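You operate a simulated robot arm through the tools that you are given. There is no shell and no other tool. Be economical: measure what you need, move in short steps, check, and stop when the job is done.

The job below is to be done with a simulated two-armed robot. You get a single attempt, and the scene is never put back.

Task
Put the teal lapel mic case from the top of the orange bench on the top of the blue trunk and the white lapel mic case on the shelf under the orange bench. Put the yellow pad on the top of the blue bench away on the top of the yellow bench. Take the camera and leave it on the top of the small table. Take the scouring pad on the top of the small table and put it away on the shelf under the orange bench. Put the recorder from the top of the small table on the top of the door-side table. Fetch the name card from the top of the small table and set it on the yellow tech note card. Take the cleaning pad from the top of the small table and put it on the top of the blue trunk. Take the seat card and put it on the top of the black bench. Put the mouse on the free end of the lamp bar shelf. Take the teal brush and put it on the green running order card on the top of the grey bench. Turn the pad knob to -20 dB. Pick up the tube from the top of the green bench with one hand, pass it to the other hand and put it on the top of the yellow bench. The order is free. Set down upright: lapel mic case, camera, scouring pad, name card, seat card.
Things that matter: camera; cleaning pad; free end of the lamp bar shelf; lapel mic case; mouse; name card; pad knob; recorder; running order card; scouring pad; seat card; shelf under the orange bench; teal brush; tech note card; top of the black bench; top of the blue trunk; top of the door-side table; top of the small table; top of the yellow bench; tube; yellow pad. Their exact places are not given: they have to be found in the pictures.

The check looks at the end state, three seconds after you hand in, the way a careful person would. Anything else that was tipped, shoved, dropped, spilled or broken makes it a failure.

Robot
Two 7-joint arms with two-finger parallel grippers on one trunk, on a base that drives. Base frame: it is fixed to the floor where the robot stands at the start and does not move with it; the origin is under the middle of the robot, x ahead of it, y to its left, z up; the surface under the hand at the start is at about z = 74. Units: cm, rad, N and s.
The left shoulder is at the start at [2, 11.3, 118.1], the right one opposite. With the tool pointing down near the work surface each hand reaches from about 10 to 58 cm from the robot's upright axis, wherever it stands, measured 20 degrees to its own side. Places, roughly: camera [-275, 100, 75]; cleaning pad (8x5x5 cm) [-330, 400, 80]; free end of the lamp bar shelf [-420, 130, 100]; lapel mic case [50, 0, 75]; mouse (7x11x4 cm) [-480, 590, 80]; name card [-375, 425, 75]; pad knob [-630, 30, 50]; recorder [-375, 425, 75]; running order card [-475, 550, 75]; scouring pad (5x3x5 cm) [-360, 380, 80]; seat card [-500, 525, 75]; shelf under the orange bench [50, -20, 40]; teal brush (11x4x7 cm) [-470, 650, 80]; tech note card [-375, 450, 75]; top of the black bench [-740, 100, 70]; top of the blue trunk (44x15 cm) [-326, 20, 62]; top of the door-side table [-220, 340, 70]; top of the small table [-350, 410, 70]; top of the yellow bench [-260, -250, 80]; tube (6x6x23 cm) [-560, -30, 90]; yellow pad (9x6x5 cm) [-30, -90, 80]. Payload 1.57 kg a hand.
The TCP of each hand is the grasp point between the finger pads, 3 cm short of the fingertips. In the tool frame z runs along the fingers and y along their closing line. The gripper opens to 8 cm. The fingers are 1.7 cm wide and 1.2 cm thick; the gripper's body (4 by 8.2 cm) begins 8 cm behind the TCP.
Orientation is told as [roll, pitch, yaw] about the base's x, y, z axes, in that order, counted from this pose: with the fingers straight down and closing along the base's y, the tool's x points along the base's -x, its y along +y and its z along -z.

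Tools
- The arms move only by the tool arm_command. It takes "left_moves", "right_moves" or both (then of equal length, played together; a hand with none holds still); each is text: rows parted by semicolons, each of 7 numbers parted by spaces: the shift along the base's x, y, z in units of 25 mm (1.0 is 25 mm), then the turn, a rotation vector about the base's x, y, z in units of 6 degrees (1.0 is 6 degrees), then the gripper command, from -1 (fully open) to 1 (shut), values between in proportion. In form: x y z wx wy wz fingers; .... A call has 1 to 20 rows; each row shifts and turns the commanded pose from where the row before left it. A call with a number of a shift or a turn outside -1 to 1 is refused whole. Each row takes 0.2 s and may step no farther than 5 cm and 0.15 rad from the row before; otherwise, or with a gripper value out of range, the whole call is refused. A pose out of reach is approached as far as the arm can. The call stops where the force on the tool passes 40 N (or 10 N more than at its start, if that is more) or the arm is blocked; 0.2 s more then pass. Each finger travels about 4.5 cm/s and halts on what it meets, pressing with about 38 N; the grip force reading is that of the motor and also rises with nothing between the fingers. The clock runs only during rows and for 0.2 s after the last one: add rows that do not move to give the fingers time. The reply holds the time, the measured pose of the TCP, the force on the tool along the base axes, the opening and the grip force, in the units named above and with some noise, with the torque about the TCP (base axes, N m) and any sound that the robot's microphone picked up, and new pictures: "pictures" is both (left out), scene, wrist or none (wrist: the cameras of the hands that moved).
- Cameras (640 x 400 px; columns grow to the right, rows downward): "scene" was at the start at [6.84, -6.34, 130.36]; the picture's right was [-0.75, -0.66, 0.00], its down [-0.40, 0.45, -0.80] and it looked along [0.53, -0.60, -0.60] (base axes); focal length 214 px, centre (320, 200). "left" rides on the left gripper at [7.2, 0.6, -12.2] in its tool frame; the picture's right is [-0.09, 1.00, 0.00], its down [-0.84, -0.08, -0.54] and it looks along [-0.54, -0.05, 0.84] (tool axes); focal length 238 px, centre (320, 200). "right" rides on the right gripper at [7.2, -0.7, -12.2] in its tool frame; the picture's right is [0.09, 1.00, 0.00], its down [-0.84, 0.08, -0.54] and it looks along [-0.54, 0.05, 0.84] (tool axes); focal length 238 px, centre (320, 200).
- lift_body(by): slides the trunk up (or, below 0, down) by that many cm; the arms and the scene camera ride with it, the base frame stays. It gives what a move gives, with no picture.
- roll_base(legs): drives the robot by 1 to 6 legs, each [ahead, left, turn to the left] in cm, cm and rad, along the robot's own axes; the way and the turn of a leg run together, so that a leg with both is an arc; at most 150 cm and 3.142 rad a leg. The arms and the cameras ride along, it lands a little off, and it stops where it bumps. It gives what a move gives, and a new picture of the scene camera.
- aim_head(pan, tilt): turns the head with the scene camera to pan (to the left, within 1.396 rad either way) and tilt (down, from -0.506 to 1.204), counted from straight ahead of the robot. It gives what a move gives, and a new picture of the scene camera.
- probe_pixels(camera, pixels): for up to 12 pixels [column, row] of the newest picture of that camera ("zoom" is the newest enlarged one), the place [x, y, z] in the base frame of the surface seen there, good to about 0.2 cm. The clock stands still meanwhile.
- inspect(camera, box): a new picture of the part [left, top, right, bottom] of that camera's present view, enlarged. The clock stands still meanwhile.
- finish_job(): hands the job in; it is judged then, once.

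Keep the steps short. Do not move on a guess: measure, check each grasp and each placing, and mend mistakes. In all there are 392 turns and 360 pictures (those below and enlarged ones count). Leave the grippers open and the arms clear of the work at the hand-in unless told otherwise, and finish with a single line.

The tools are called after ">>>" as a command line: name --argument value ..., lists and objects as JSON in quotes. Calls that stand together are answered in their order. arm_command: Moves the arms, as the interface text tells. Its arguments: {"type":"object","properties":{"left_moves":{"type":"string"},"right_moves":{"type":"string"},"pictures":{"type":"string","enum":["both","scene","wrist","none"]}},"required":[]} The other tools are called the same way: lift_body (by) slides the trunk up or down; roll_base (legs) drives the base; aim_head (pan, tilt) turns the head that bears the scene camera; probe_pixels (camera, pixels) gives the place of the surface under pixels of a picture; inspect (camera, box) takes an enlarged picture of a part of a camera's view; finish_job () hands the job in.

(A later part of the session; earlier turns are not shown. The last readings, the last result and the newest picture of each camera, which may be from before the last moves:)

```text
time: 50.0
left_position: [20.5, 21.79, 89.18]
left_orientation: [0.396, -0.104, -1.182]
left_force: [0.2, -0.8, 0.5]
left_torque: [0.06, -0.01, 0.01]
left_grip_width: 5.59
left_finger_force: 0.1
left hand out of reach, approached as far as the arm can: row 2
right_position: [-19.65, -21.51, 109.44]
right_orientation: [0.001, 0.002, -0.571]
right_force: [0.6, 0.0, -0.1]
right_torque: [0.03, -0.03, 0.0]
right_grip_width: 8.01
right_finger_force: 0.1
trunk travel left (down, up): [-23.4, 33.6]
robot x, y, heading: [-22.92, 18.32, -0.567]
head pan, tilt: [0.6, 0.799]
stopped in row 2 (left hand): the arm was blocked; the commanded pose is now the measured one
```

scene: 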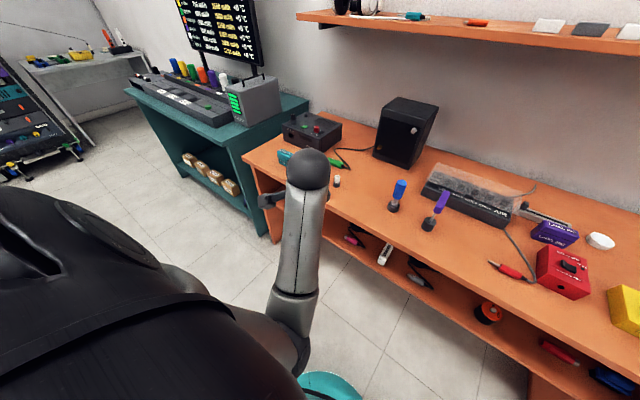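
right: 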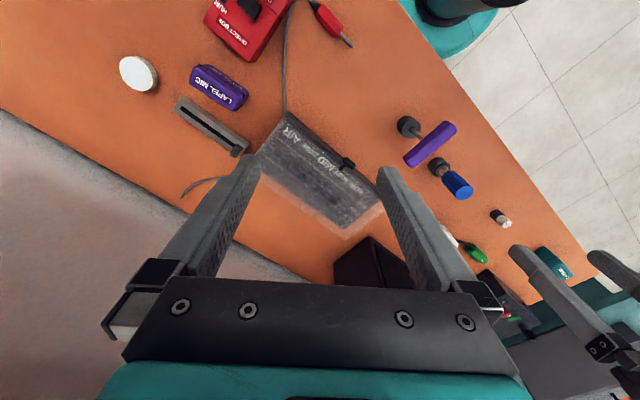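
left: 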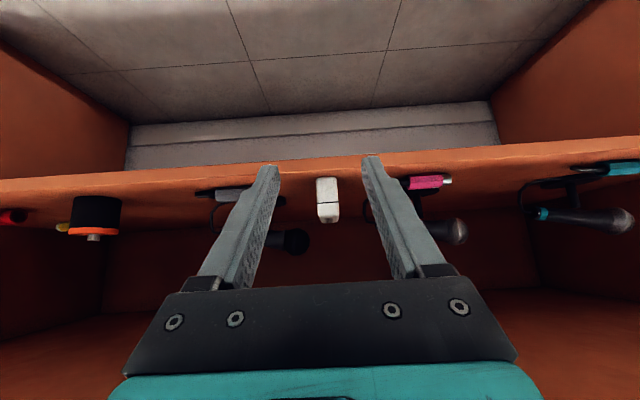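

The wrist seems to be at a joint limit. I return to the earlier known-good tilted orientation and position.

>>> arm_command --left_moves "-0.1 -0.5 -0.25 0 0 0.95 -0.4; -0.1 -0.5 -0.25 0 0 0.95 -0.4; -0.1 -0.5 -0.25 0 0 0.95 -0.4; -0.1 -0.5 -0.25 0 0 0.95 -0.4; -0.1 -0.5 -0.25 0 0 0.95 -0.4; -0.1 -0.5 -0.25 0 0 0.95 -0.4; -0.1 -0.5 -0.25 -0.79 0.52 0 -0.4; -0.1 -0.5 -0.25 -0.79 0.52 0 -0.4; -0.1 -0.5 -0.25 -0.79 0.52 0 -0.4; -0.1 -0.5 -0.25 -0.79 0.52 0 -0.4; -0.1 -0.5 -0.25 -0.51 -0.78 0 -0.4; -0.1 -0.5 -0.25 -0.51 -0.78 0 -0.4; -0.1 -0.5 -0.25 -0.51 -0.78 0 -0.4; -0.1 -0.5 -0.25 -0.51 -0.78 0 -0.4; 0 0 0 -0.51 -0.78 0 -0.4; 0 0 0 -0.51 -0.78 0 -0.4; 0 0 0 -0.51 -0.78 0 -0.4" --pictures "scene"

```text
time: 51.1
left_position: [22.19, 21.65, 87.15]
left_orientation: [0.546, -0.066, -0.74]
left_force: [0.4, 0.3, -0.6]
left_torque: [0.01, 0.05, -0.01]
left_grip_width: 5.61
left_finger_force: 0.0
right_position: [-19.63, -21.32, 109.3]
right_orientation: [0.001, 0.001, -0.569]
right_force: [0.3, 0.6, 0.2]
right_torque: [0.0, -0.02, 0.0]
right_grip_width: 8.0
right_finger_force: 0.0
trunk travel left (down, up): [-23.4, 33.6]
robot x, y, heading: [-22.47, 18.58, -0.568]
head pan, tilt: [0.6, 0.799]
stopped in row 5 (left hand): the arm was blocked; the commanded pose is now the measured one
```

scene: 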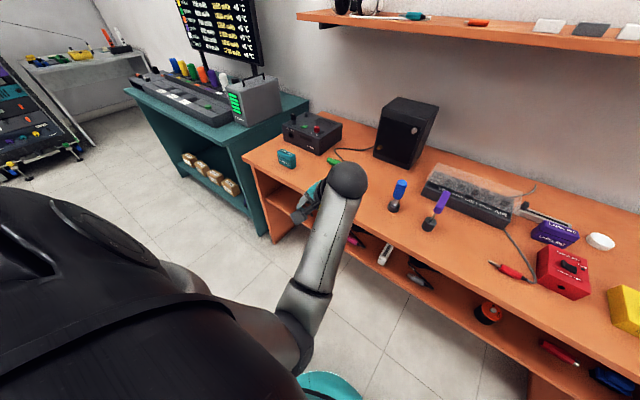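

>>> arm_command --left_moves "0 -0.4 0 -0.84 0.52 0 -0.4; 0 -0.4 0 -0.84 0.52 0 -0.4; 0 -0.4 0 -0.84 0.52 0 -0.4; 0 -0.4 0 -0.84 0.52 0 -0.4; 0 -0.4 0 -0.84 0.52 0 -0.4" --pictures "scene"

```text
time: 52.4
left_position: [25.27, 22.54, 87.86]
left_orientation: [0.176, -0.133, -0.635]
left_force: [0.2, 0.2, 0.5]
left_torque: [0.02, -0.01, 0.01]
left_grip_width: 5.59
left_finger_force: 0.0
right_position: [-19.65, -21.42, 109.29]
right_orientation: [0.001, 0.001, -0.571]
right_force: [0.4, -0.4, -0.6]
right_torque: [0.01, 0.03, 0.01]
right_grip_width: 8.0
right_finger_force: 0.0
trunk travel left (down, up): [-23.4, 33.6]
robot x, y, heading: [-22.88, 18.59, -0.571]
head pan, tilt: [0.6, 0.799]
stopped in row 5 (left hand): the arm was blocked; the commanded pose is now the measured one
```

scene: 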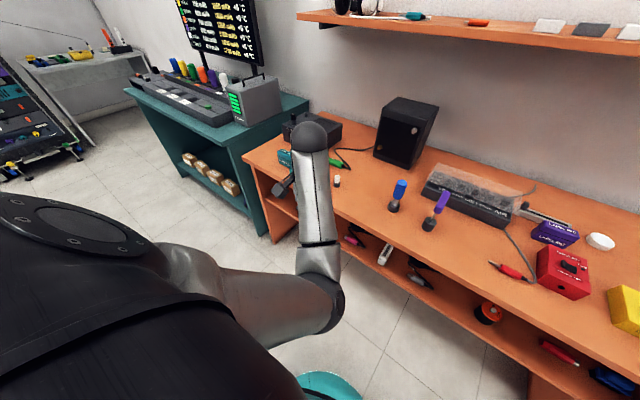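

The elbow has dropped and the wrist is fully folded. I back off to get open space, then extend the hand forward to open the wrist.

>>> roll_base --legs '[[-40, 0, 0]]'

>>> arm_command --left_moves "0.6 -0.4 -0.4 -0.51 -0.78 0 -0.4; 0.6 -0.4 -0.4 -0.51 -0.78 0 -0.4; 0.6 -0.4 -0.4 -0.51 -0.78 0 -0.4; 0.6 -0.4 -0.4 -0.51 -0.78 0 -0.4; 0.6 -0.4 -0.4 -0.51 -0.78 0 -0.4; 0.6 -0.4 0 -0.51 -0.78 0 -0.4; 0.6 -0.4 0 -0.51 -0.78 0 -0.4" --pictures "scene"

```text
time: 54.8
left_position: [-7.64, 43.69, 87.92]
left_orientation: [0.179, -0.132, -0.639]
left_force: [-0.9, 0.0, 0.3]
left_torque: [0.0, -0.01, -0.02]
left_grip_width: 5.57
left_finger_force: 0.1
right_position: [-52.69, -0.14, 109.31]
right_orientation: [0.0, 0.0, -0.574]
right_force: [-1.3, 0.0, -0.2]
right_torque: [-0.02, -0.02, 0.0]
right_grip_width: 8.0
right_finger_force: 0.0
trunk travel left (down, up): [-23.4, 33.6]
robot x, y, heading: [-55.34, 39.83, -0.574]
head pan, tilt: [0.6, 0.799]
```

scene: 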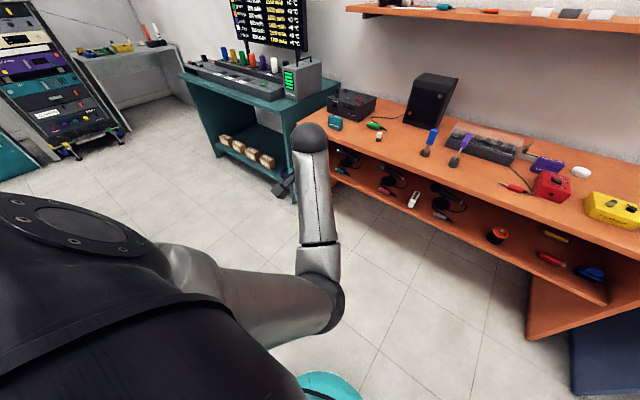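

```text
time: 56.4
left_position: [2.71, 36.51, 82.86]
left_orientation: [0.231, -0.814, -0.666]
left_force: [-0.3, -1.0, 0.1]
left_torque: [-0.01, 0.0, 0.01]
left_grip_width: 5.59
left_finger_force: 0.0
right_position: [-52.55, -0.17, 109.38]
right_orientation: [-0.001, -0.001, -0.576]
right_force: [-0.4, 0.4, -0.1]
right_torque: [0.0, 0.02, 0.0]
right_grip_width: 7.99
right_finger_force: 0.0
trunk travel left (down, up): [-23.4, 33.6]
robot x, y, heading: [-55.69, 39.91, -0.576]
head pan, tilt: [0.6, 0.799]
```

scene: 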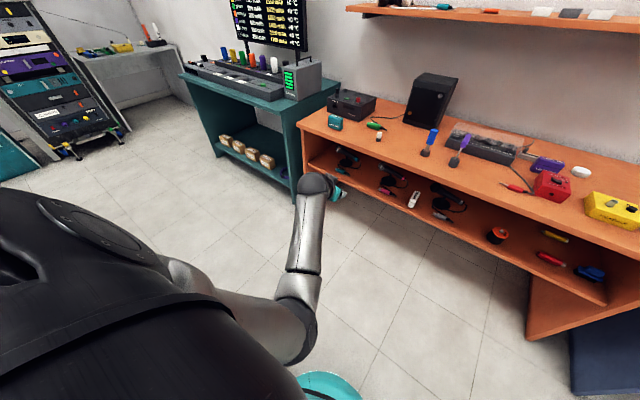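

Free again. I raise the hand while extended, and level the roll.

>>> arm_command --left_moves "0 0 1 -0.35 0.27 0 -0.4; 0 0 1 -0.35 0.27 0 -0.4; 0 0 1 -0.35 0.27 0 -0.4; 0 0 1 -0.35 0.27 0 -0.4; 0 0 1 -0.35 0.27 0 -0.4; 0 0 1 0 0 0 -0.4; 0 0 1 0 0 0 -0.4; 0 0 1 0 0 0 -0.4; 0 0 1 0 0 0 -0.4; 0 0 1 0 0 0 -0.4" --pictures "scene"

```text
time: 58.6
left_position: [2.97, 36.69, 107.77]
left_orientation: [-0.1, -0.784, -0.429]
left_force: [0.1, -0.3, 0.4]
left_torque: [0.04, 0.01, -0.01]
left_grip_width: 5.58
left_finger_force: 0.0
right_position: [-52.72, -0.24, 109.38]
right_orientation: [-0.001, 0.001, -0.575]
right_force: [0.4, -0.2, -0.9]
right_torque: [0.0, 0.02, 0.01]
right_grip_width: 8.03
right_finger_force: 0.1
trunk travel left (down, up): [-23.4, 33.6]
robot x, y, heading: [-55.85, 39.68, -0.577]
head pan, tilt: [0.6, 0.799]
```

scene: 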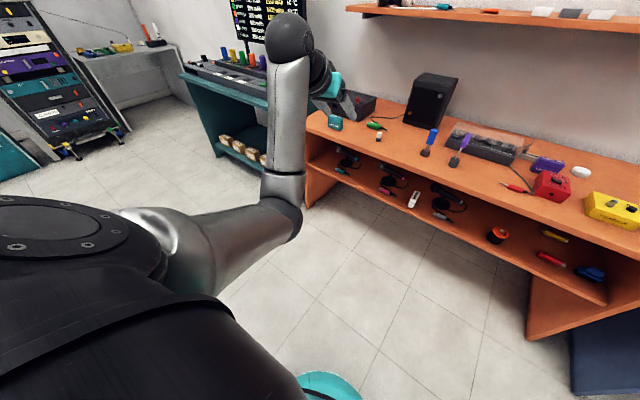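

I rotate the tool to point right (as it did at the first pick), which should swing the elbow out to the left again.

>>> arm_command --left_moves "-0.2 0.3 0 0 0 -0.95 -0.4; -0.2 0.3 0 0 0 -0.95 -0.4; -0.2 0.3 0 0 0 -0.95 -0.4; -0.2 0.3 0 0 0 -0.95 -0.4; -0.2 0.3 0 0 0 -0.95 -0.4; -0.2 0.3 0 0 0 -0.95 -0.4; -0.2 0.3 0 0 0 -0.95 -0.4; -0.2 0.3 0 0 0 -0.95 -0.4; -0.2 0.3 0 0 0 -0.95 -0.4; -0.2 0.3 0 0 0 -0.95 -0.4; -0.2 0.3 0 0 0 -0.95 -0.4; -0.2 0.3 0 0 0 -0.95 -0.4; 0 0 0 0 0 -0.95 -0.4; 0 0 0 0 0 -0.95 -0.4; 0 0 0 0 0 -0.95 -0.4; 0 0 0 0 0 -0.95 -0.4; 0 0 0 0 0 -0.95 -0.4" --pictures "scene"

```text
time: 62.2
left_position: [-3.12, 45.73, 107.86]
left_orientation: [-0.097, -0.788, -2.121]
left_force: [-0.3, -0.4, 0.8]
left_torque: [-0.03, 0.01, 0.02]
left_grip_width: 5.57
left_finger_force: 0.0
right_position: [-52.63, -0.26, 109.38]
right_orientation: [-0.001, -0.001, -0.574]
right_force: [-0.8, 0.9, 0.1]
right_torque: [-0.01, -0.02, 0.03]
right_grip_width: 8.03
right_finger_force: 0.1
trunk travel left (down, up): [-23.4, 33.6]
robot x, y, heading: [-55.78, 39.72, -0.576]
head pan, tilt: [0.6, 0.799]
```

scene: 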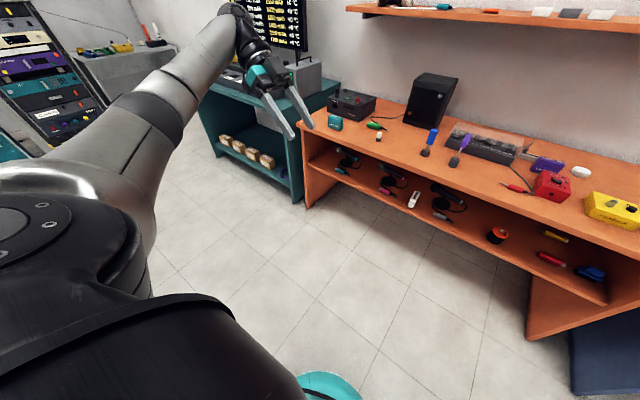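

The arm is back in its good shape. Now untilt to vertical.

>>> arm_command --left_moves "0 0 0 0.78 -0.52 0 -0.4; 0 0 0 0.78 -0.52 0 -0.4; 0 0 0 0.78 -0.52 0 -0.4; 0 0 0 0.78 -0.52 0 -0.4; 0 0 0 0.78 -0.52 0 -0.4; 0 0 0 0.78 -0.52 0 -0.4; 0 0 0 0.78 -0.52 0 -0.4; 0 0 0 0.78 -0.52 0 -0.4" --pictures "scene"

>>> inspect --camera "scene" --box '[260, 80, 420, 180]'

```text
time: 64.0
left_position: [-3.06, 45.69, 107.93]
left_orientation: [-0.071, 0.001, -2.13]
left_force: [0.8, -0.2, 0.4]
left_torque: [-0.01, 0.0, -0.01]
left_grip_width: 5.61
left_finger_force: 0.1
right_position: [-52.58, -0.31, 109.31]
right_orientation: [0.0, -0.002, -0.574]
right_force: [-0.2, 0.1, -0.7]
right_torque: [0.01, 0.02, 0.01]
right_grip_width: 8.0
right_finger_force: 0.0
trunk travel left (down, up): [-23.4, 33.6]
robot x, y, heading: [-55.93, 39.94, -0.573]
head pan, tilt: [0.6, 0.799]
```

scene: 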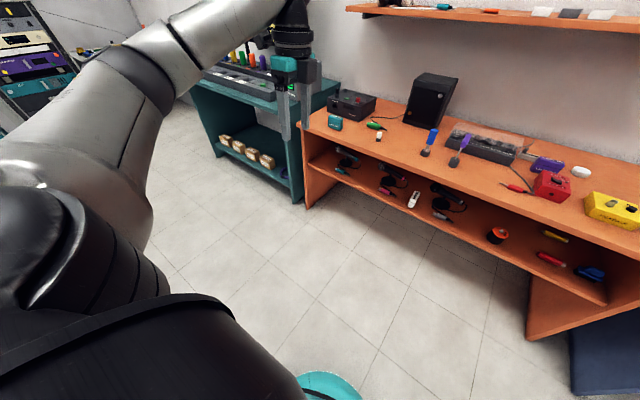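

```text
4.00 times, centred on (340, 130) of scene
```

zoom: 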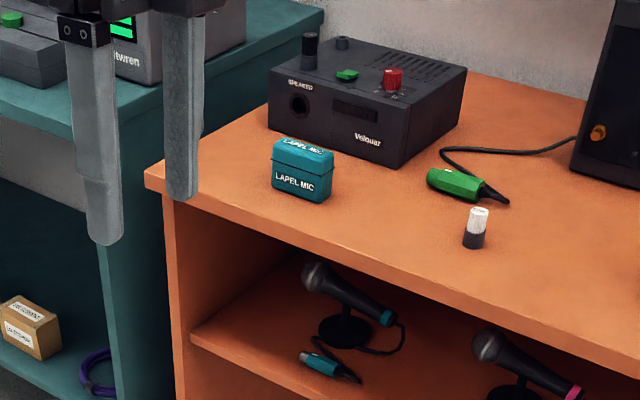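

>>> probe_pixels --camera "zoom" --pixels '[[275, 148], [328, 160], [285, 140], [325, 150], [300, 150], [273, 185], [322, 200], [300, 165], [150, 175], [120, 130], [300, 50], [385, 165]]'

```text
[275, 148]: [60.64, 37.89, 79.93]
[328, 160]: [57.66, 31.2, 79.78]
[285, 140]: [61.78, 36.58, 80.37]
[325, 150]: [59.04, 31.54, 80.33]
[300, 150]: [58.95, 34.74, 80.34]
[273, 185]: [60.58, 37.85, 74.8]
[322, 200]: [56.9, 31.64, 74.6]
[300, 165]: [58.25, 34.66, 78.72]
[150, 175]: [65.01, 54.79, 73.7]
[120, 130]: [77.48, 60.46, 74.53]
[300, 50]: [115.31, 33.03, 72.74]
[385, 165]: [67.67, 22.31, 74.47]
```

Teal case centre ≈(59.9,34.2), long axis ≈60°. I correct the small tilt and drive left and in until the hand is near it.

>>> arm_command --left_moves "0 0 0 -0.36 -0.58 0.3 -0.4; 0 0 0 0 0 0 -0.4" --pictures "none"

>>> roll_base --legs '[[0, 24.6, 0], [52, 0, 0]]'

```text
time: 64.6
left_position: [-3.15, 45.63, 107.96]
left_orientation: [0.002, -0.002, -2.1]
left_force: [-0.2, 0.7, 0.5]
left_torque: [0.01, 0.0, -0.02]
left_grip_width: 5.61
left_finger_force: 0.1
right_position: [-52.67, -0.11, 109.33]
right_orientation: [0.001, 0.0, -0.574]
right_force: [-0.7, 0.0, 0.2]
right_torque: [-0.03, 0.0, 0.0]
right_grip_width: 7.99
right_finger_force: 0.0
trunk travel left (down, up): [-23.4, 33.6]
robot x, y, heading: [-55.74, 39.71, -0.575]
head pan, tilt: [0.6, 0.799]
```

```text
time: 69.1
left_position: [54.13, 36.96, 107.89]
left_orientation: [-0.001, -0.005, -2.113]
left_force: [-0.6, 0.7, -0.3]
left_torque: [0.0, 0.01, 0.01]
left_grip_width: 5.59
left_finger_force: 0.1
right_position: [4.02, -8.18, 109.37]
right_orientation: [0.0, 0.001, -0.586]
right_force: [0.9, 0.1, 0.0]
right_torque: [0.01, 0.02, 0.0]
right_grip_width: 7.97
right_finger_force: 0.1
trunk travel left (down, up): [-23.4, 33.6]
robot x, y, heading: [1.69, 31.94, -0.584]
head pan, tilt: [0.6, 0.799]
```

scene: 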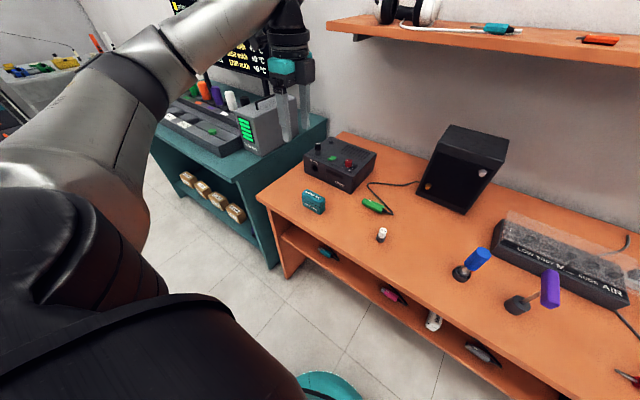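

>>> arm_command --left_moves "0.58 -0.28 0 0 0 0 -0.4; 0.58 -0.28 0 0 0 0 -0.4; 0.58 -0.28 0 0 0 0 -0.4; 0.58 -0.28 0 0 0 0.2 -0.4; 0 0 -1 0 0 0 -0.4; 0 0 -1 0 0 0 -0.4; 0 0 -1 0 0 0 -0.4; 0 0 -1 0 0 0 -0.4; 0 0 -1 0 0 0 -0.4; 0 0 -1 0 0 0 -0.4; 0 0 -1 0 0 0 -0.4; 0 0 -1 0 0 0 -0.4" --pictures "both"

```text
time: 71.7
left_position: [60.04, 34.17, 87.9]
left_orientation: [-0.001, -0.005, -2.093]
left_force: [0.8, 0.4, 0.0]
left_torque: [0.01, -0.01, -0.02]
left_grip_width: 5.59
left_finger_force: 0.0
right_position: [4.0, -8.22, 109.43]
right_orientation: [0.0, 0.0, -0.588]
right_force: [-0.4, -0.6, -0.6]
right_torque: [0.0, 0.02, -0.01]
right_grip_width: 8.01
right_finger_force: 0.0
trunk travel left (down, up): [-23.4, 33.6]
robot x, y, heading: [1.47, 31.75, -0.585]
head pan, tilt: [0.6, 0.799]
```

scene: 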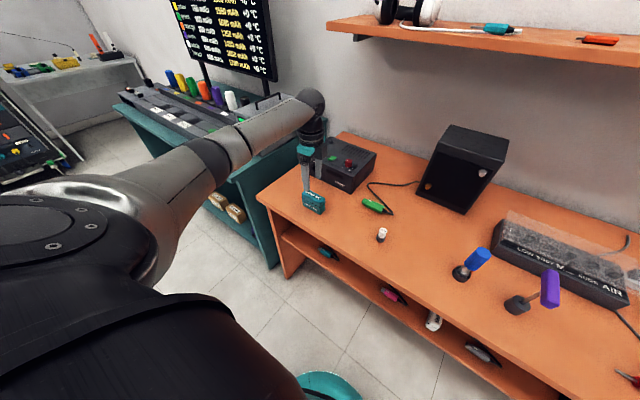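
left: 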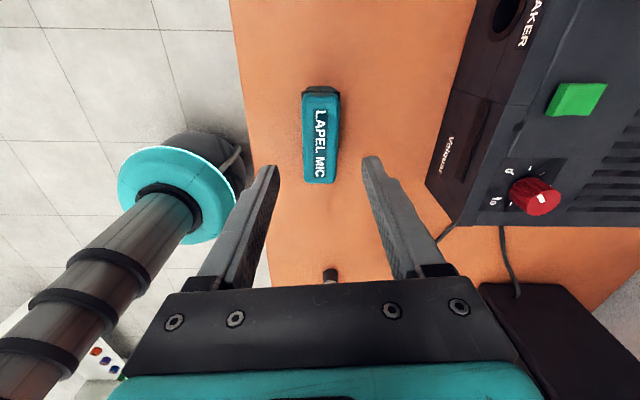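

Centred over the teal case. I lower, close and lift.

>>> arm_command --left_moves "0 0 -1 0 0 0 -0.4; 0 0 -1 0 0 0 -0.4; 0 0 -1 0 0 0 -0.4; 0 0 -0.9 0 0 0 -0.4; 0 0 0 0 0 0 1; 0 0 0 0 0 0 1; 0 0 0 0 0 0 1; 0 0 0 0 0 0 1; 0 0 0 0 0 0 1; 0 0 0.6 0 0 0 1; 0 0 1 0 0 0 1; 0 0 1 0 0 0 1; 0 0 1 0 0 0 1; 0 0 1 0 0 0 1; 0 0 1 0 0 0 1; 0 0 1 0 0 0 1; 0 0 1 0 0 0 1; 0 0 1 0 0 0 1" --pictures "wrist"

```text
time: 75.5
left_position: [59.94, 34.21, 99.79]
left_orientation: [0.001, -0.002, -2.093]
left_force: [0.3, -0.5, -0.5]
left_torque: [-0.01, 0.01, 0.0]
left_grip_width: 3.14
left_finger_force: 38.2
right_position: [3.94, -8.15, 109.3]
right_orientation: [0.001, -0.002, -0.589]
right_force: [0.1, -0.1, -0.7]
right_torque: [0.01, 0.01, 0.0]
right_grip_width: 7.95
right_finger_force: 0.1
trunk travel left (down, up): [-23.4, 33.6]
robot x, y, heading: [1.8, 31.82, -0.588]
head pan, tilt: [0.6, 0.799]
```

left: 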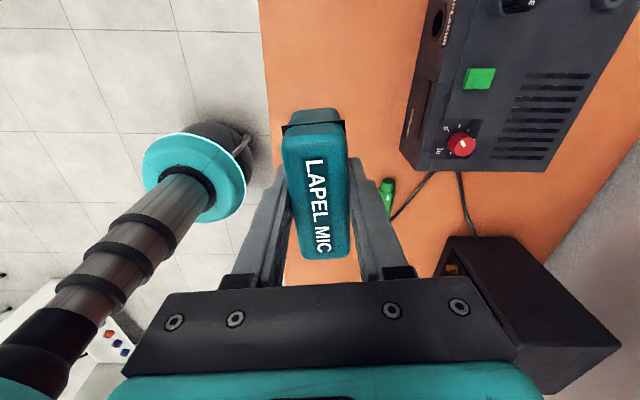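

Teal case held. I back off and look right toward the blue bench before driving there.

>>> roll_base --legs '[[-35, 0, 0.012]]'

>>> aim_head --pan -1.3 --tilt 0.5

```text
time: 77.8
left_position: [29.95, 54.92, 99.76]
left_orientation: [0.001, -0.004, -2.071]
left_force: [0.1, 0.5, -1.3]
left_torque: [0.01, -0.04, 0.03]
left_grip_width: 3.14
left_finger_force: 38.5
right_position: [-25.28, 11.44, 109.3]
right_orientation: [0.001, -0.001, -0.566]
right_force: [-0.2, -0.5, -0.4]
right_torque: [-0.03, -0.03, 0.02]
right_grip_width: 7.98
right_finger_force: 0.1
trunk travel left (down, up): [-23.4, 33.6]
robot x, y, heading: [-28.64, 51.42, -0.568]
head pan, tilt: [0.6, 0.799]
```

scene: 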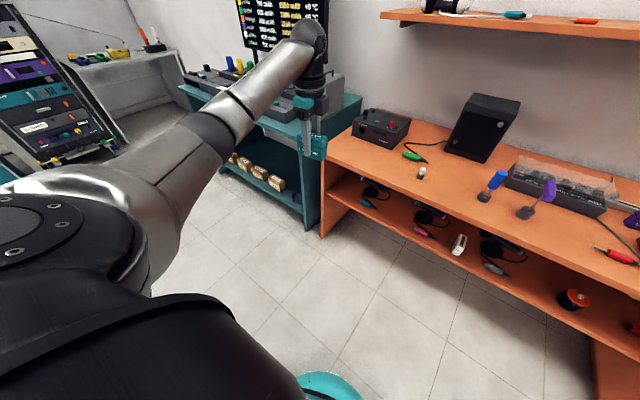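

```text
time: 79.7
left_position: [29.93, 54.95, 99.71]
left_orientation: [0.001, -0.003, -2.071]
left_force: [0.9, 0.5, -0.5]
left_torque: [0.02, -0.02, -0.03]
left_grip_width: 3.15
left_finger_force: 38.1
right_position: [-25.27, 11.43, 109.39]
right_orientation: [0.001, 0.0, -0.567]
right_force: [0.1, 0.8, 0.2]
right_torque: [0.0, 0.03, 0.0]
right_grip_width: 7.97
right_finger_force: 0.1
trunk travel left (down, up): [-23.4, 33.6]
robot x, y, heading: [-28.54, 51.48, -0.566]
head pan, tilt: [-1.3, 0.499]
```

scene: 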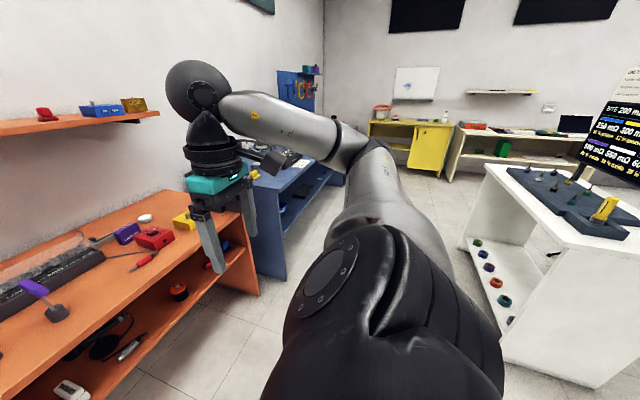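

>>> probe_pixels --camera "scene" --pixels '[[480, 170], [510, 365], [600, 390], [520, 320], [465, 245], [250, 190], [285, 282], [318, 185], [560, 240], [345, 170], [430, 240], [440, 200]]'

```text
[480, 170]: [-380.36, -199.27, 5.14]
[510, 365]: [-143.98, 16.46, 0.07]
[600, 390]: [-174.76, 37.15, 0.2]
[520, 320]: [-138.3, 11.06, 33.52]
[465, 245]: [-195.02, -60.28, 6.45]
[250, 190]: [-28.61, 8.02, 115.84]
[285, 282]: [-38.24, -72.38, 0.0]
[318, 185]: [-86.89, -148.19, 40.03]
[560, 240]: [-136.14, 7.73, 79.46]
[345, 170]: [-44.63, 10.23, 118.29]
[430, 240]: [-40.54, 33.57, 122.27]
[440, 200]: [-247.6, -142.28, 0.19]
```

The aisle is clear. I raise the left hand a bit, strafe right 105 cm, and move 30 cm in at the blue bench.

>>> arm_command --left_moves "0 0 1 0 0 0 1; 0 0 1 0 0 0 1; 0 0 1 0 0 0 1" --pictures "none"

>>> roll_base --legs '[[0, -105, 0], [30, 0, 0]]'

>>> aim_head --pan -0.4 --tilt 0.75

```text
time: 80.5
left_position: [29.99, 54.98, 107.25]
left_orientation: [-0.003, -0.003, -2.072]
left_force: [0.2, 0.3, -1.6]
left_torque: [-0.01, -0.02, -0.01]
left_grip_width: 3.15
left_finger_force: 37.9
right_position: [-25.29, 11.44, 109.27]
right_orientation: [0.001, 0.0, -0.567]
right_force: [-0.6, 0.3, 0.5]
right_torque: [0.0, 0.02, -0.01]
right_grip_width: 8.02
right_finger_force: 0.1
trunk travel left (down, up): [-23.4, 33.6]
robot x, y, heading: [-29.01, 51.22, -0.567]
head pan, tilt: [-1.3, 0.499]
```

```text
time: 87.6
left_position: [0.72, -48.17, 107.06]
left_orientation: [0.0, -0.003, -2.028]
left_force: [1.2, -0.4, -0.8]
left_torque: [0.01, -0.02, 0.03]
left_grip_width: 3.15
left_finger_force: 37.7
right_position: [-52.43, -94.09, 109.16]
right_orientation: [0.0, 0.0, -0.523]
right_force: [0.0, -0.3, -0.1]
right_torque: [0.02, 0.03, 0.03]
right_grip_width: 8.01
right_finger_force: 0.0
trunk travel left (down, up): [-23.4, 33.6]
robot x, y, heading: [-57.38, -54.35, -0.521]
head pan, tilt: [-1.3, 0.499]
```

scene: 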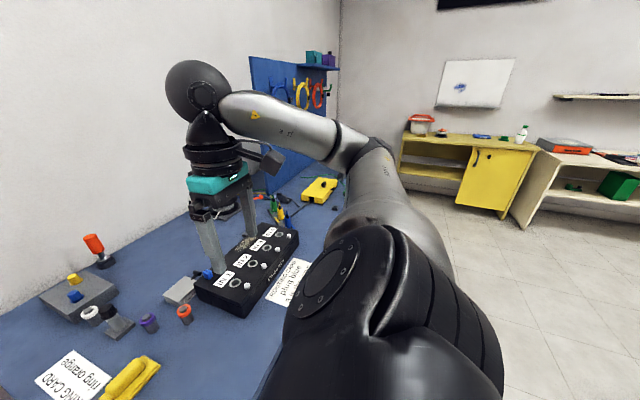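

```text
time: 88.8
left_position: [0.86, -48.12, 107.24]
left_orientation: [0.0, -0.003, -2.028]
left_force: [0.3, -0.1, -0.7]
left_torque: [0.0, 0.03, -0.01]
left_grip_width: 3.16
left_finger_force: 37.8
right_position: [-52.53, -94.05, 109.24]
right_orientation: [-0.001, 0.0, -0.524]
right_force: [-0.1, 0.0, -0.9]
right_torque: [0.0, 0.03, 0.01]
right_grip_width: 7.99
right_finger_force: 0.1
trunk travel left (down, up): [-23.4, 33.6]
robot x, y, heading: [-57.27, -54.31, -0.525]
head pan, tilt: [-0.4, 0.75]
```

scene: 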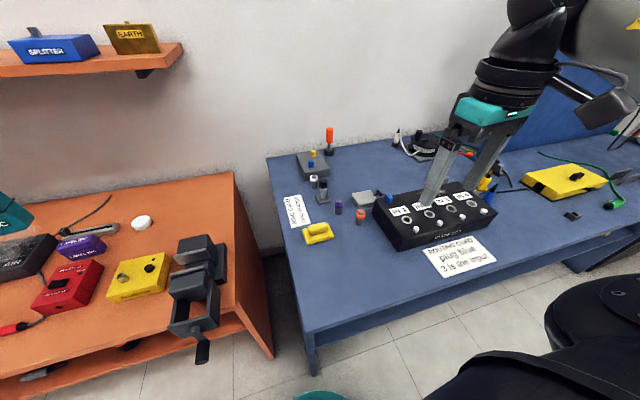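

I zoom on the yellow pad at (318,232).

>>> inspect --camera "scene" --box '[280, 205, 360, 255]'

```text
8.00 times, centred on (320, 230) of scene
```

zoom: 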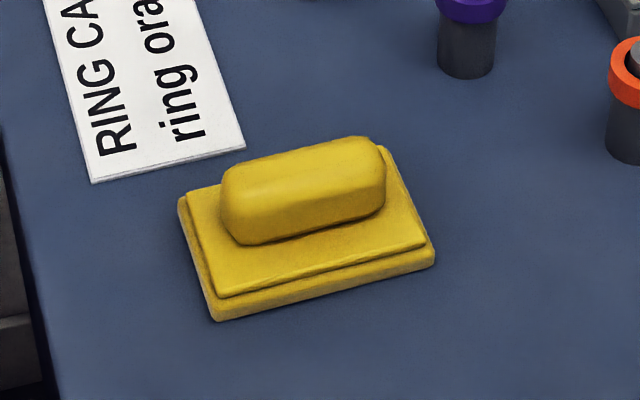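

>>> probe_pixels --camera "zoom" --pixels '[[228, 185], [375, 150], [305, 175], [215, 310], [430, 255], [185, 205], [390, 150], [240, 230], [375, 205], [300, 350], [310, 230]]'

```text
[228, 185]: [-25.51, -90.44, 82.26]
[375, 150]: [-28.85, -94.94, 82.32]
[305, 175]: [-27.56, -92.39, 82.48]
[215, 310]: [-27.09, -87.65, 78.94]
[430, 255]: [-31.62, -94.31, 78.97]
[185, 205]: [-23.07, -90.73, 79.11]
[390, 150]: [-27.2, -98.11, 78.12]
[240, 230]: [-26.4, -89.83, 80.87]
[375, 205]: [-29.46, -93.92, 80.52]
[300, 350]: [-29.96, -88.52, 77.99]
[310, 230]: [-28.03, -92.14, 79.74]
```

The handle bar: top z 82.4, centre (-27.3,-92.6), axis ≈53°. I move the right hand above it, turning its closing line across the bar.

>>> arm_command --right_moves "0.72 0.043 0 0 0 0.99 -0.1; 0.72 0.043 0 0 0 0.99 -0.1; 0.72 0.043 0 0 0 0.99 -0.1; 0.72 0.043 0 0 0 0.99 -0.1; 0.72 0.043 0 0 0 0.99 -0.1; 0.72 0.043 0 0 0 0.99 -0.1; 0.72 0.043 0 0 0 0.99 -0.1; 0.72 0.043 0 0 0 0.99 -0.1; 0.72 0.043 0 0 0 0.99 -0.1; 0.72 0.043 0 0 0 0.99 -0.1; 0.72 0.043 0 0 0 0.99 -0.1; 0.72 0.043 0 0 0 0.99 -0.1; 0.72 0.043 -0.5 0 0 0.99 -0.1; 0.72 0.043 -0.5 0 0 0.99 -0.1; 0 0 -1 0 0 0 -0.1; 0 0 -1 0 0 0 -0.1; 0 0 -1 0 0 0 -0.1; 0 0 -1 0 0 0 -0.1" --pictures "both"

```text
time: 92.6
left_position: [0.77, -47.97, 107.21]
left_orientation: [0.001, -0.003, -2.028]
left_force: [0.1, -0.5, -1.0]
left_torque: [0.03, -0.02, 0.01]
left_grip_width: 3.12
left_finger_force: 38.3
right_position: [-34.17, -75.91, 101.41]
right_orientation: [0.001, -0.002, 0.874]
right_force: [0.5, 0.0, 0.4]
right_torque: [0.02, 0.0, -0.02]
right_grip_width: 4.4
right_finger_force: 0.1
right hand out of reach, approached as far as the arm can: row 8, 9, 10, 11, 12, 13, 14, 16, 17, 18
trunk travel left (down, up): [-23.4, 33.6]
robot x, y, heading: [-57.14, -54.41, -0.522]
head pan, tilt: [-0.4, 0.75]
```

scene: 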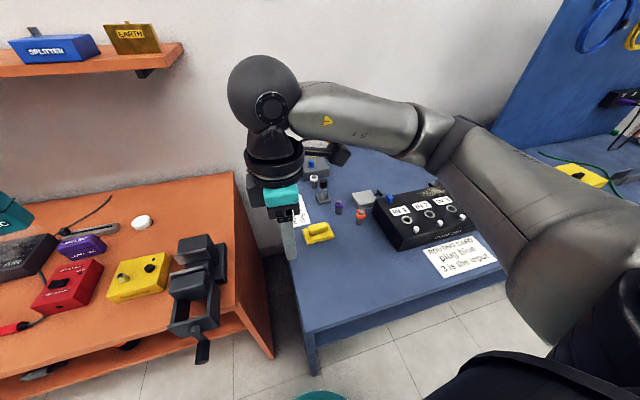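
right: 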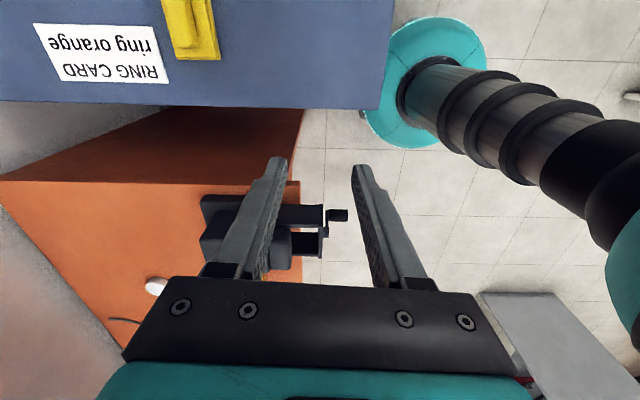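

>>> arm_command --right_moves "0 0 0 0 0 0 -0.1; 0 0 0 0 0 0 -0.1; 0 0 0 0 0 0 -0.1; 0 0 0 0 0 0 -0.1" --pictures "none"

```text
time: 93.6
left_position: [0.72, -48.11, 107.21]
left_orientation: [0.001, -0.003, -2.027]
left_force: [-0.4, -0.3, -1.7]
left_torque: [0.02, -0.03, -0.01]
left_grip_width: 3.17
left_finger_force: 38.1
right_position: [-34.02, -76.03, 101.39]
right_orientation: [0.0, 0.001, 0.873]
right_force: [0.5, -0.1, -0.7]
right_torque: [-0.01, -0.02, 0.02]
right_grip_width: 4.39
right_finger_force: 0.1
trunk travel left (down, up): [-23.4, 33.6]
robot x, y, heading: [-57.77, -54.58, -0.528]
head pan, tilt: [-0.4, 0.75]
```

The command now starts from the measured pose. I move the rest of the way towards the pad.

>>> arm_command --right_moves "0.34 -0.83 0 0 0 0 -0.1; 0.34 -0.83 0 0 0 0 -0.1; 0.34 -0.83 0 0 0 0 -0.1; 0.34 -0.83 0 0 0 0 -0.1; 0.34 -0.83 0 0 0 0 -0.1; 0.34 -0.83 0 0 0 0 -0.1; 0.34 -0.83 0 0 0 0 -0.1; 0.34 -0.83 0 0 0 0 -0.1" --pictures "scene"

```text
time: 95.4
left_position: [0.72, -48.2, 107.31]
left_orientation: [0.001, -0.003, -2.029]
left_force: [-0.1, -0.4, -0.4]
left_torque: [-0.04, -0.03, -0.02]
left_grip_width: 3.15
left_finger_force: 37.9
right_position: [-34.07, -75.98, 101.49]
right_orientation: [-0.001, 0.001, 0.873]
right_force: [-0.4, 0.4, -0.9]
right_torque: [-0.02, 0.04, -0.01]
right_grip_width: 4.42
right_finger_force: 0.0
right hand out of reach, approached as far as the arm can: row 1, 2, 3, 4, 5, 6, 7, 8
trunk travel left (down, up): [-23.4, 33.6]
robot x, y, heading: [-57.36, -54.3, -0.525]
head pan, tilt: [-0.4, 0.75]
```

scene: 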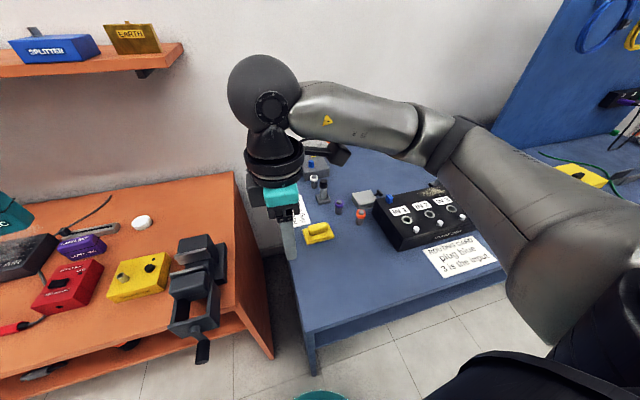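

This inward-pointing yaw needs the hand further out to the side. I shift the base 18 cm left and try again.

>>> roll_base --legs '[[0, 18, -0.04]]'

>>> arm_command --right_moves "-0.15 -0.9 0 0 0 0 -0.1; -0.15 -0.9 0 0 0 0 -0.1; -0.15 -0.9 0 0 0 0 -0.1; -0.15 -0.9 0 0 0 0 -0.1; -0.15 -0.9 0 0 0 0 -0.1; -0.15 -0.9 0 0 0 0 -0.1; -0.15 -0.9 0 0 0 0 -0.1; -0.15 -0.9 0 0 0 0 -0.1; -0.15 -0.9 0 0 0 0 -0.1; -0.15 -0.9 0 0 0 0 -0.1" --pictures "scene"

```text
time: 96.9
left_position: [10.11, -35.56, 107.14]
left_orientation: [0.002, -0.003, -2.071]
left_force: [0.5, 0.7, -0.8]
left_torque: [-0.03, 0.02, 0.01]
left_grip_width: 3.14
left_finger_force: 37.8
right_position: [-25.9, -61.85, 101.42]
right_orientation: [-0.001, 0.0, 0.832]
right_force: [-0.6, 0.8, 1.0]
right_torque: [0.02, 0.02, 0.0]
right_grip_width: 4.39
right_finger_force: 0.0
trunk travel left (down, up): [-23.4, 33.6]
robot x, y, heading: [-48.4, -39.44, -0.568]
head pan, tilt: [-0.4, 0.75]
```

scene: 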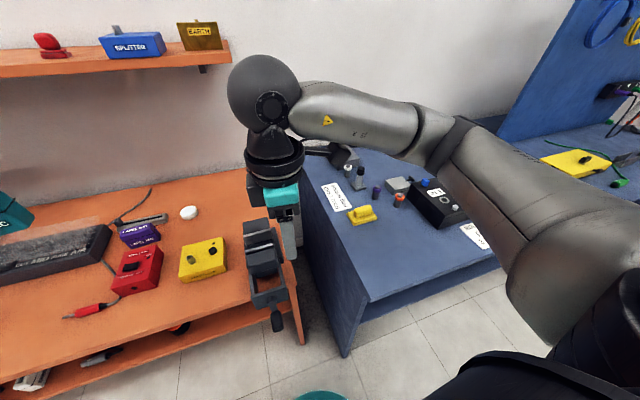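

```text
time: 99.1
left_position: [10.11, -35.62, 107.2]
left_orientation: [0.0, -0.002, -2.07]
left_force: [0.4, 0.3, -0.3]
left_torque: [0.01, 0.01, 0.01]
left_grip_width: 3.14
left_finger_force: 37.8
right_position: [-27.25, -62.21, 101.85]
right_orientation: [-0.001, 0.003, 0.829]
right_force: [-0.4, 0.5, -0.2]
right_torque: [0.0, -0.03, -0.02]
right_grip_width: 4.4
right_finger_force: 0.0
right hand out of reach, approached as far as the arm can: row 1, 2, 3, 4, 5, 6, 7, 8, 9, 10
trunk travel left (down, up): [-23.4, 33.6]
robot x, y, heading: [-48.58, -39.32, -0.564]
head pan, tilt: [-0.4, 0.75]
```

scene: 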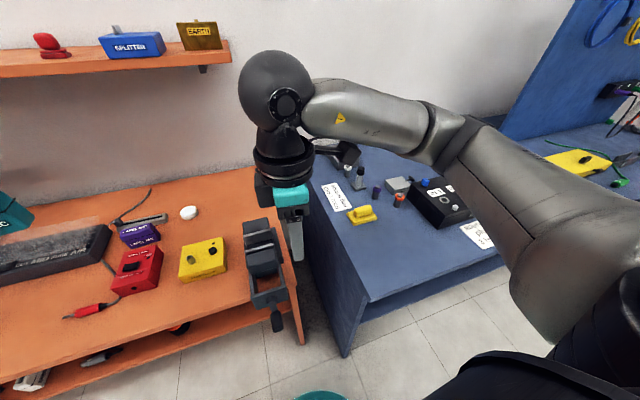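

Joint limit in this direction. I turn the hand back and try the opposite yaw instead (same closing line).

>>> arm_command --right_moves "-0.1 -0.3 0.1 0 0 -0.95 -0.1; -0.1 -0.3 0.1 0 0 -0.95 -0.1; -0.1 -0.3 0.1 0 0 -0.95 -0.1; -0.1 -0.3 0.1 0 0 -0.95 -0.1; -0.1 -0.3 0.1 0 0 -0.95 -0.1; -0.1 -0.3 0.1 0 0 -0.95 -0.1; -0.1 -0.3 0.1 0 0 -0.95 -0.1; -0.1 -0.3 0.1 0 0 -0.95 -0.1; -0.1 -0.3 0.1 0 0 -0.95 -0.1; -0.1 -0.3 0.1 0 0 -0.95 -0.1; -0.1 -0.3 0.1 0 0 -0.95 -0.1; -0.1 -0.3 0.1 0 0 -0.95 -0.1; -0.1 -0.3 0.1 0 0 -0.95 -0.1; -0.1 -0.3 0.1 0 0 -0.95 -0.1" --pictures "none"

>>> arm_command --right_moves "0 0 0 0 0 -0.97 -0.1; 0 0 0 0 0 -0.97 -0.1; 0 0 0 0 0 -0.97 -0.1; 0 0 0 0 0 -0.97 -0.1; 0 0 0 0 0 -0.97 -0.1; 0 0 0 0 0 -0.97 -0.1; 0 0 0 0 0 -0.97 -0.1; 0 0 0 0 0 -0.97 -0.1; 0 0 0 0 0 -0.97 -0.1; 0 0 0 0 0 -0.97 -0.1; 0 0 0 0 0 -0.97 -0.1; 0 0 0 0 0 -0.97 -0.1; 0 0 0 0 0 -0.97 -0.1; 0 0 0 0 0 -0.97 -0.1; 0 0 0 0 0 -0.97 -0.1" --pictures "scene"

```text
time: 102.1
left_position: [10.0, -35.61, 107.24]
left_orientation: [0.0, -0.003, -2.069]
left_force: [-0.5, -0.5, -0.8]
left_torque: [0.0, -0.01, -0.06]
left_grip_width: 3.17
left_finger_force: 38.2
right_position: [-30.52, -72.76, 105.2]
right_orientation: [0.0, 0.001, -0.564]
right_force: [0.9, -0.3, 0.8]
right_torque: [0.03, 0.0, -0.01]
right_grip_width: 4.42
right_finger_force: 0.0
trunk travel left (down, up): [-23.4, 33.6]
robot x, y, heading: [-48.68, -39.29, -0.563]
head pan, tilt: [-0.4, 0.75]
```

```text
time: 105.3
left_position: [10.06, -35.52, 107.09]
left_orientation: [-0.001, -0.004, -2.07]
left_force: [0.2, -0.2, -1.7]
left_torque: [0.01, 0.0, -0.03]
left_grip_width: 3.13
left_finger_force: 38.2
right_position: [-30.45, -72.8, 105.35]
right_orientation: [-0.002, 0.0, -2.088]
right_force: [-0.3, -0.3, 0.3]
right_torque: [0.03, 0.04, 0.02]
right_grip_width: 4.41
right_finger_force: 0.0
trunk travel left (down, up): [-23.4, 33.6]
robot x, y, heading: [-48.57, -39.2, -0.57]
head pan, tilt: [-0.4, 0.75]
```

scene: 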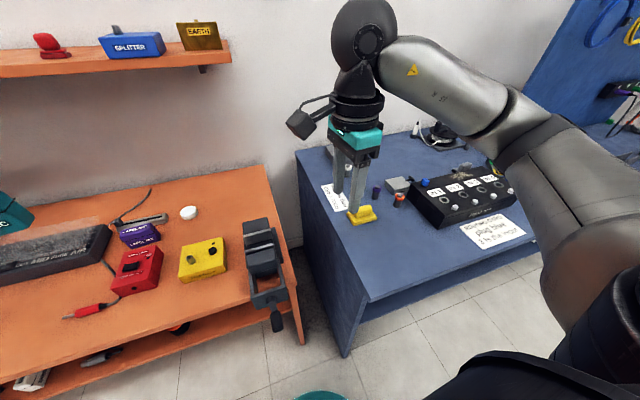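

Negative yaw works. I shift the base right 14 cm, finish the yaw and move above the bar.

>>> roll_base --legs '[[0, -14, 0]]'

>>> arm_command --right_moves "0.6 -0.4 0 0 0 -0.6 -0.1; 0.6 -0.4 0 0 0 -0.6 -0.1; 0.6 -0.4 0 0 0 0 -0.1; 0.6 -0.4 0 0 0 0 -0.1; 0.6 -0.4 0 0 0 0 -0.1" --pictures "both"

```text
time: 106.6
left_position: [2.6, -47.66, 107.17]
left_orientation: [0.0, -0.001, -2.07]
left_force: [-0.3, 0.3, -1.0]
left_torque: [-0.01, -0.02, 0.03]
left_grip_width: 3.14
left_finger_force: 38.2
right_position: [-38.0, -84.67, 105.26]
right_orientation: [0.0, 0.002, -2.087]
right_force: [0.0, -0.4, 0.1]
right_torque: [0.03, 0.02, 0.0]
right_grip_width: 4.4
right_finger_force: 0.1
trunk travel left (down, up): [-23.4, 33.6]
robot x, y, heading: [-55.98, -50.9, -0.564]
head pan, tilt: [-0.4, 0.75]
```

scene: 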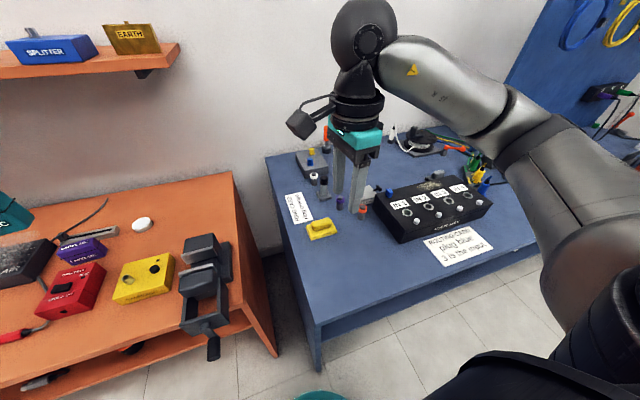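

```text
time: 107.8
left_position: [2.6, -47.4, 107.23]
left_orientation: [0.001, -0.002, -2.072]
left_force: [-0.3, -0.8, -1.2]
left_torque: [-0.01, 0.0, 0.01]
left_grip_width: 3.15
left_finger_force: 37.9
right_position: [-30.3, -89.68, 105.4]
right_orientation: [-0.002, -0.001, -2.212]
right_force: [-0.5, 0.6, -0.2]
right_torque: [0.0, 0.0, 0.02]
right_grip_width: 4.41
right_finger_force: 0.1
trunk travel left (down, up): [-23.4, 33.6]
robot x, y, heading: [-56.12, -50.85, -0.566]
head pan, tilt: [-0.4, 0.75]
```

scene: 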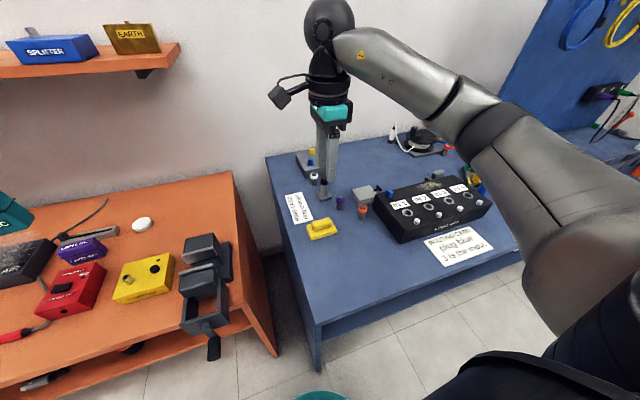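
right: 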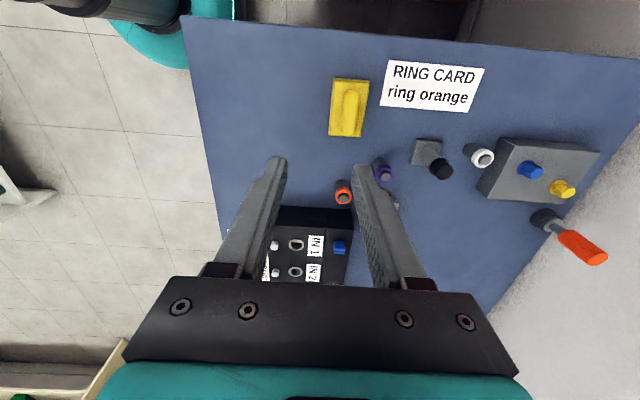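

>>> arm_command --right_moves "0.6 -0.58 -0.6 0 0 0 -0.1; 0.6 -0.58 -0.8 0 0 0 -0.1; 0 0 -1 0 0 0 -0.1; 0 0 -1 0 0 0 -0.1; 0 0 -1 0 0 0 -0.1; 0 0 -1 0 0 0 -0.1" --pictures "wrist"

```text
time: 109.2
left_position: [2.62, -47.53, 107.14]
left_orientation: [0.001, -0.004, -2.072]
left_force: [0.8, -0.5, -0.1]
left_torque: [-0.03, 0.0, 0.01]
left_grip_width: 3.13
left_finger_force: 37.5
right_position: [-27.66, -92.29, 91.87]
right_orientation: [0.0, 0.001, -2.211]
right_force: [-0.9, 0.5, 0.2]
right_torque: [0.02, 0.01, -0.01]
right_grip_width: 4.38
right_finger_force: 0.1
trunk travel left (down, up): [-23.4, 33.6]
robot x, y, heading: [-56.13, -50.65, -0.57]
head pan, tilt: [-0.4, 0.75]
```

right: 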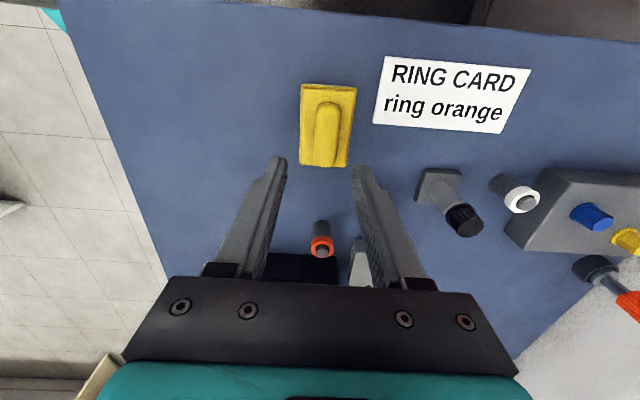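

>>> arm_command --right_moves "0 0 -1 0 0 0 -0.1; 0 0 -1 0 0 0 -0.1; 0 0 -1 0 0 0 -0.1; 0 0 -0.45 0 0 0 -0.1; 0 0 0 0 0 0 1; 0 0 0 0 0 0 1; 0 0 0 0 0 0 1; 0 0 0 0 0 0 1; 0 0 0.6 0 0 0 1; 0 0 1 0 0 0 1; 0 0 1 0 0 0 1; 0 0 1 0 0 0 1; 0 0 1 0 0 0 1; 0 0 1 0 0 0 1; 0 0 1 0 0 0 1; 0 0 1 0 0 0 1" --pictures "wrist"

```text
time: 112.6
left_position: [2.53, -47.36, 107.14]
left_orientation: [-0.001, -0.005, -2.072]
left_force: [-0.8, 0.0, -1.5]
left_torque: [0.0, 0.0, 0.0]
left_grip_width: 3.16
left_finger_force: 37.9
right_position: [-27.63, -92.36, 102.18]
right_orientation: [0.0, 0.0, -2.212]
right_force: [-0.3, -0.8, 0.5]
right_torque: [-0.02, -0.04, 0.0]
right_grip_width: 2.29
right_finger_force: 35.1
trunk travel left (down, up): [-23.4, 33.6]
robot x, y, heading: [-55.93, -51.36, -0.569]
head pan, tilt: [-0.4, 0.75]
```

right: 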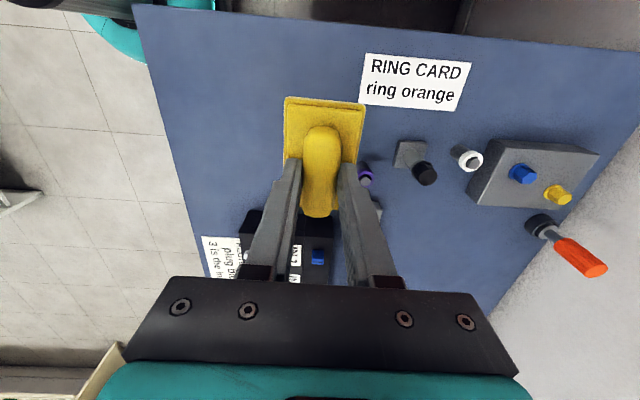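

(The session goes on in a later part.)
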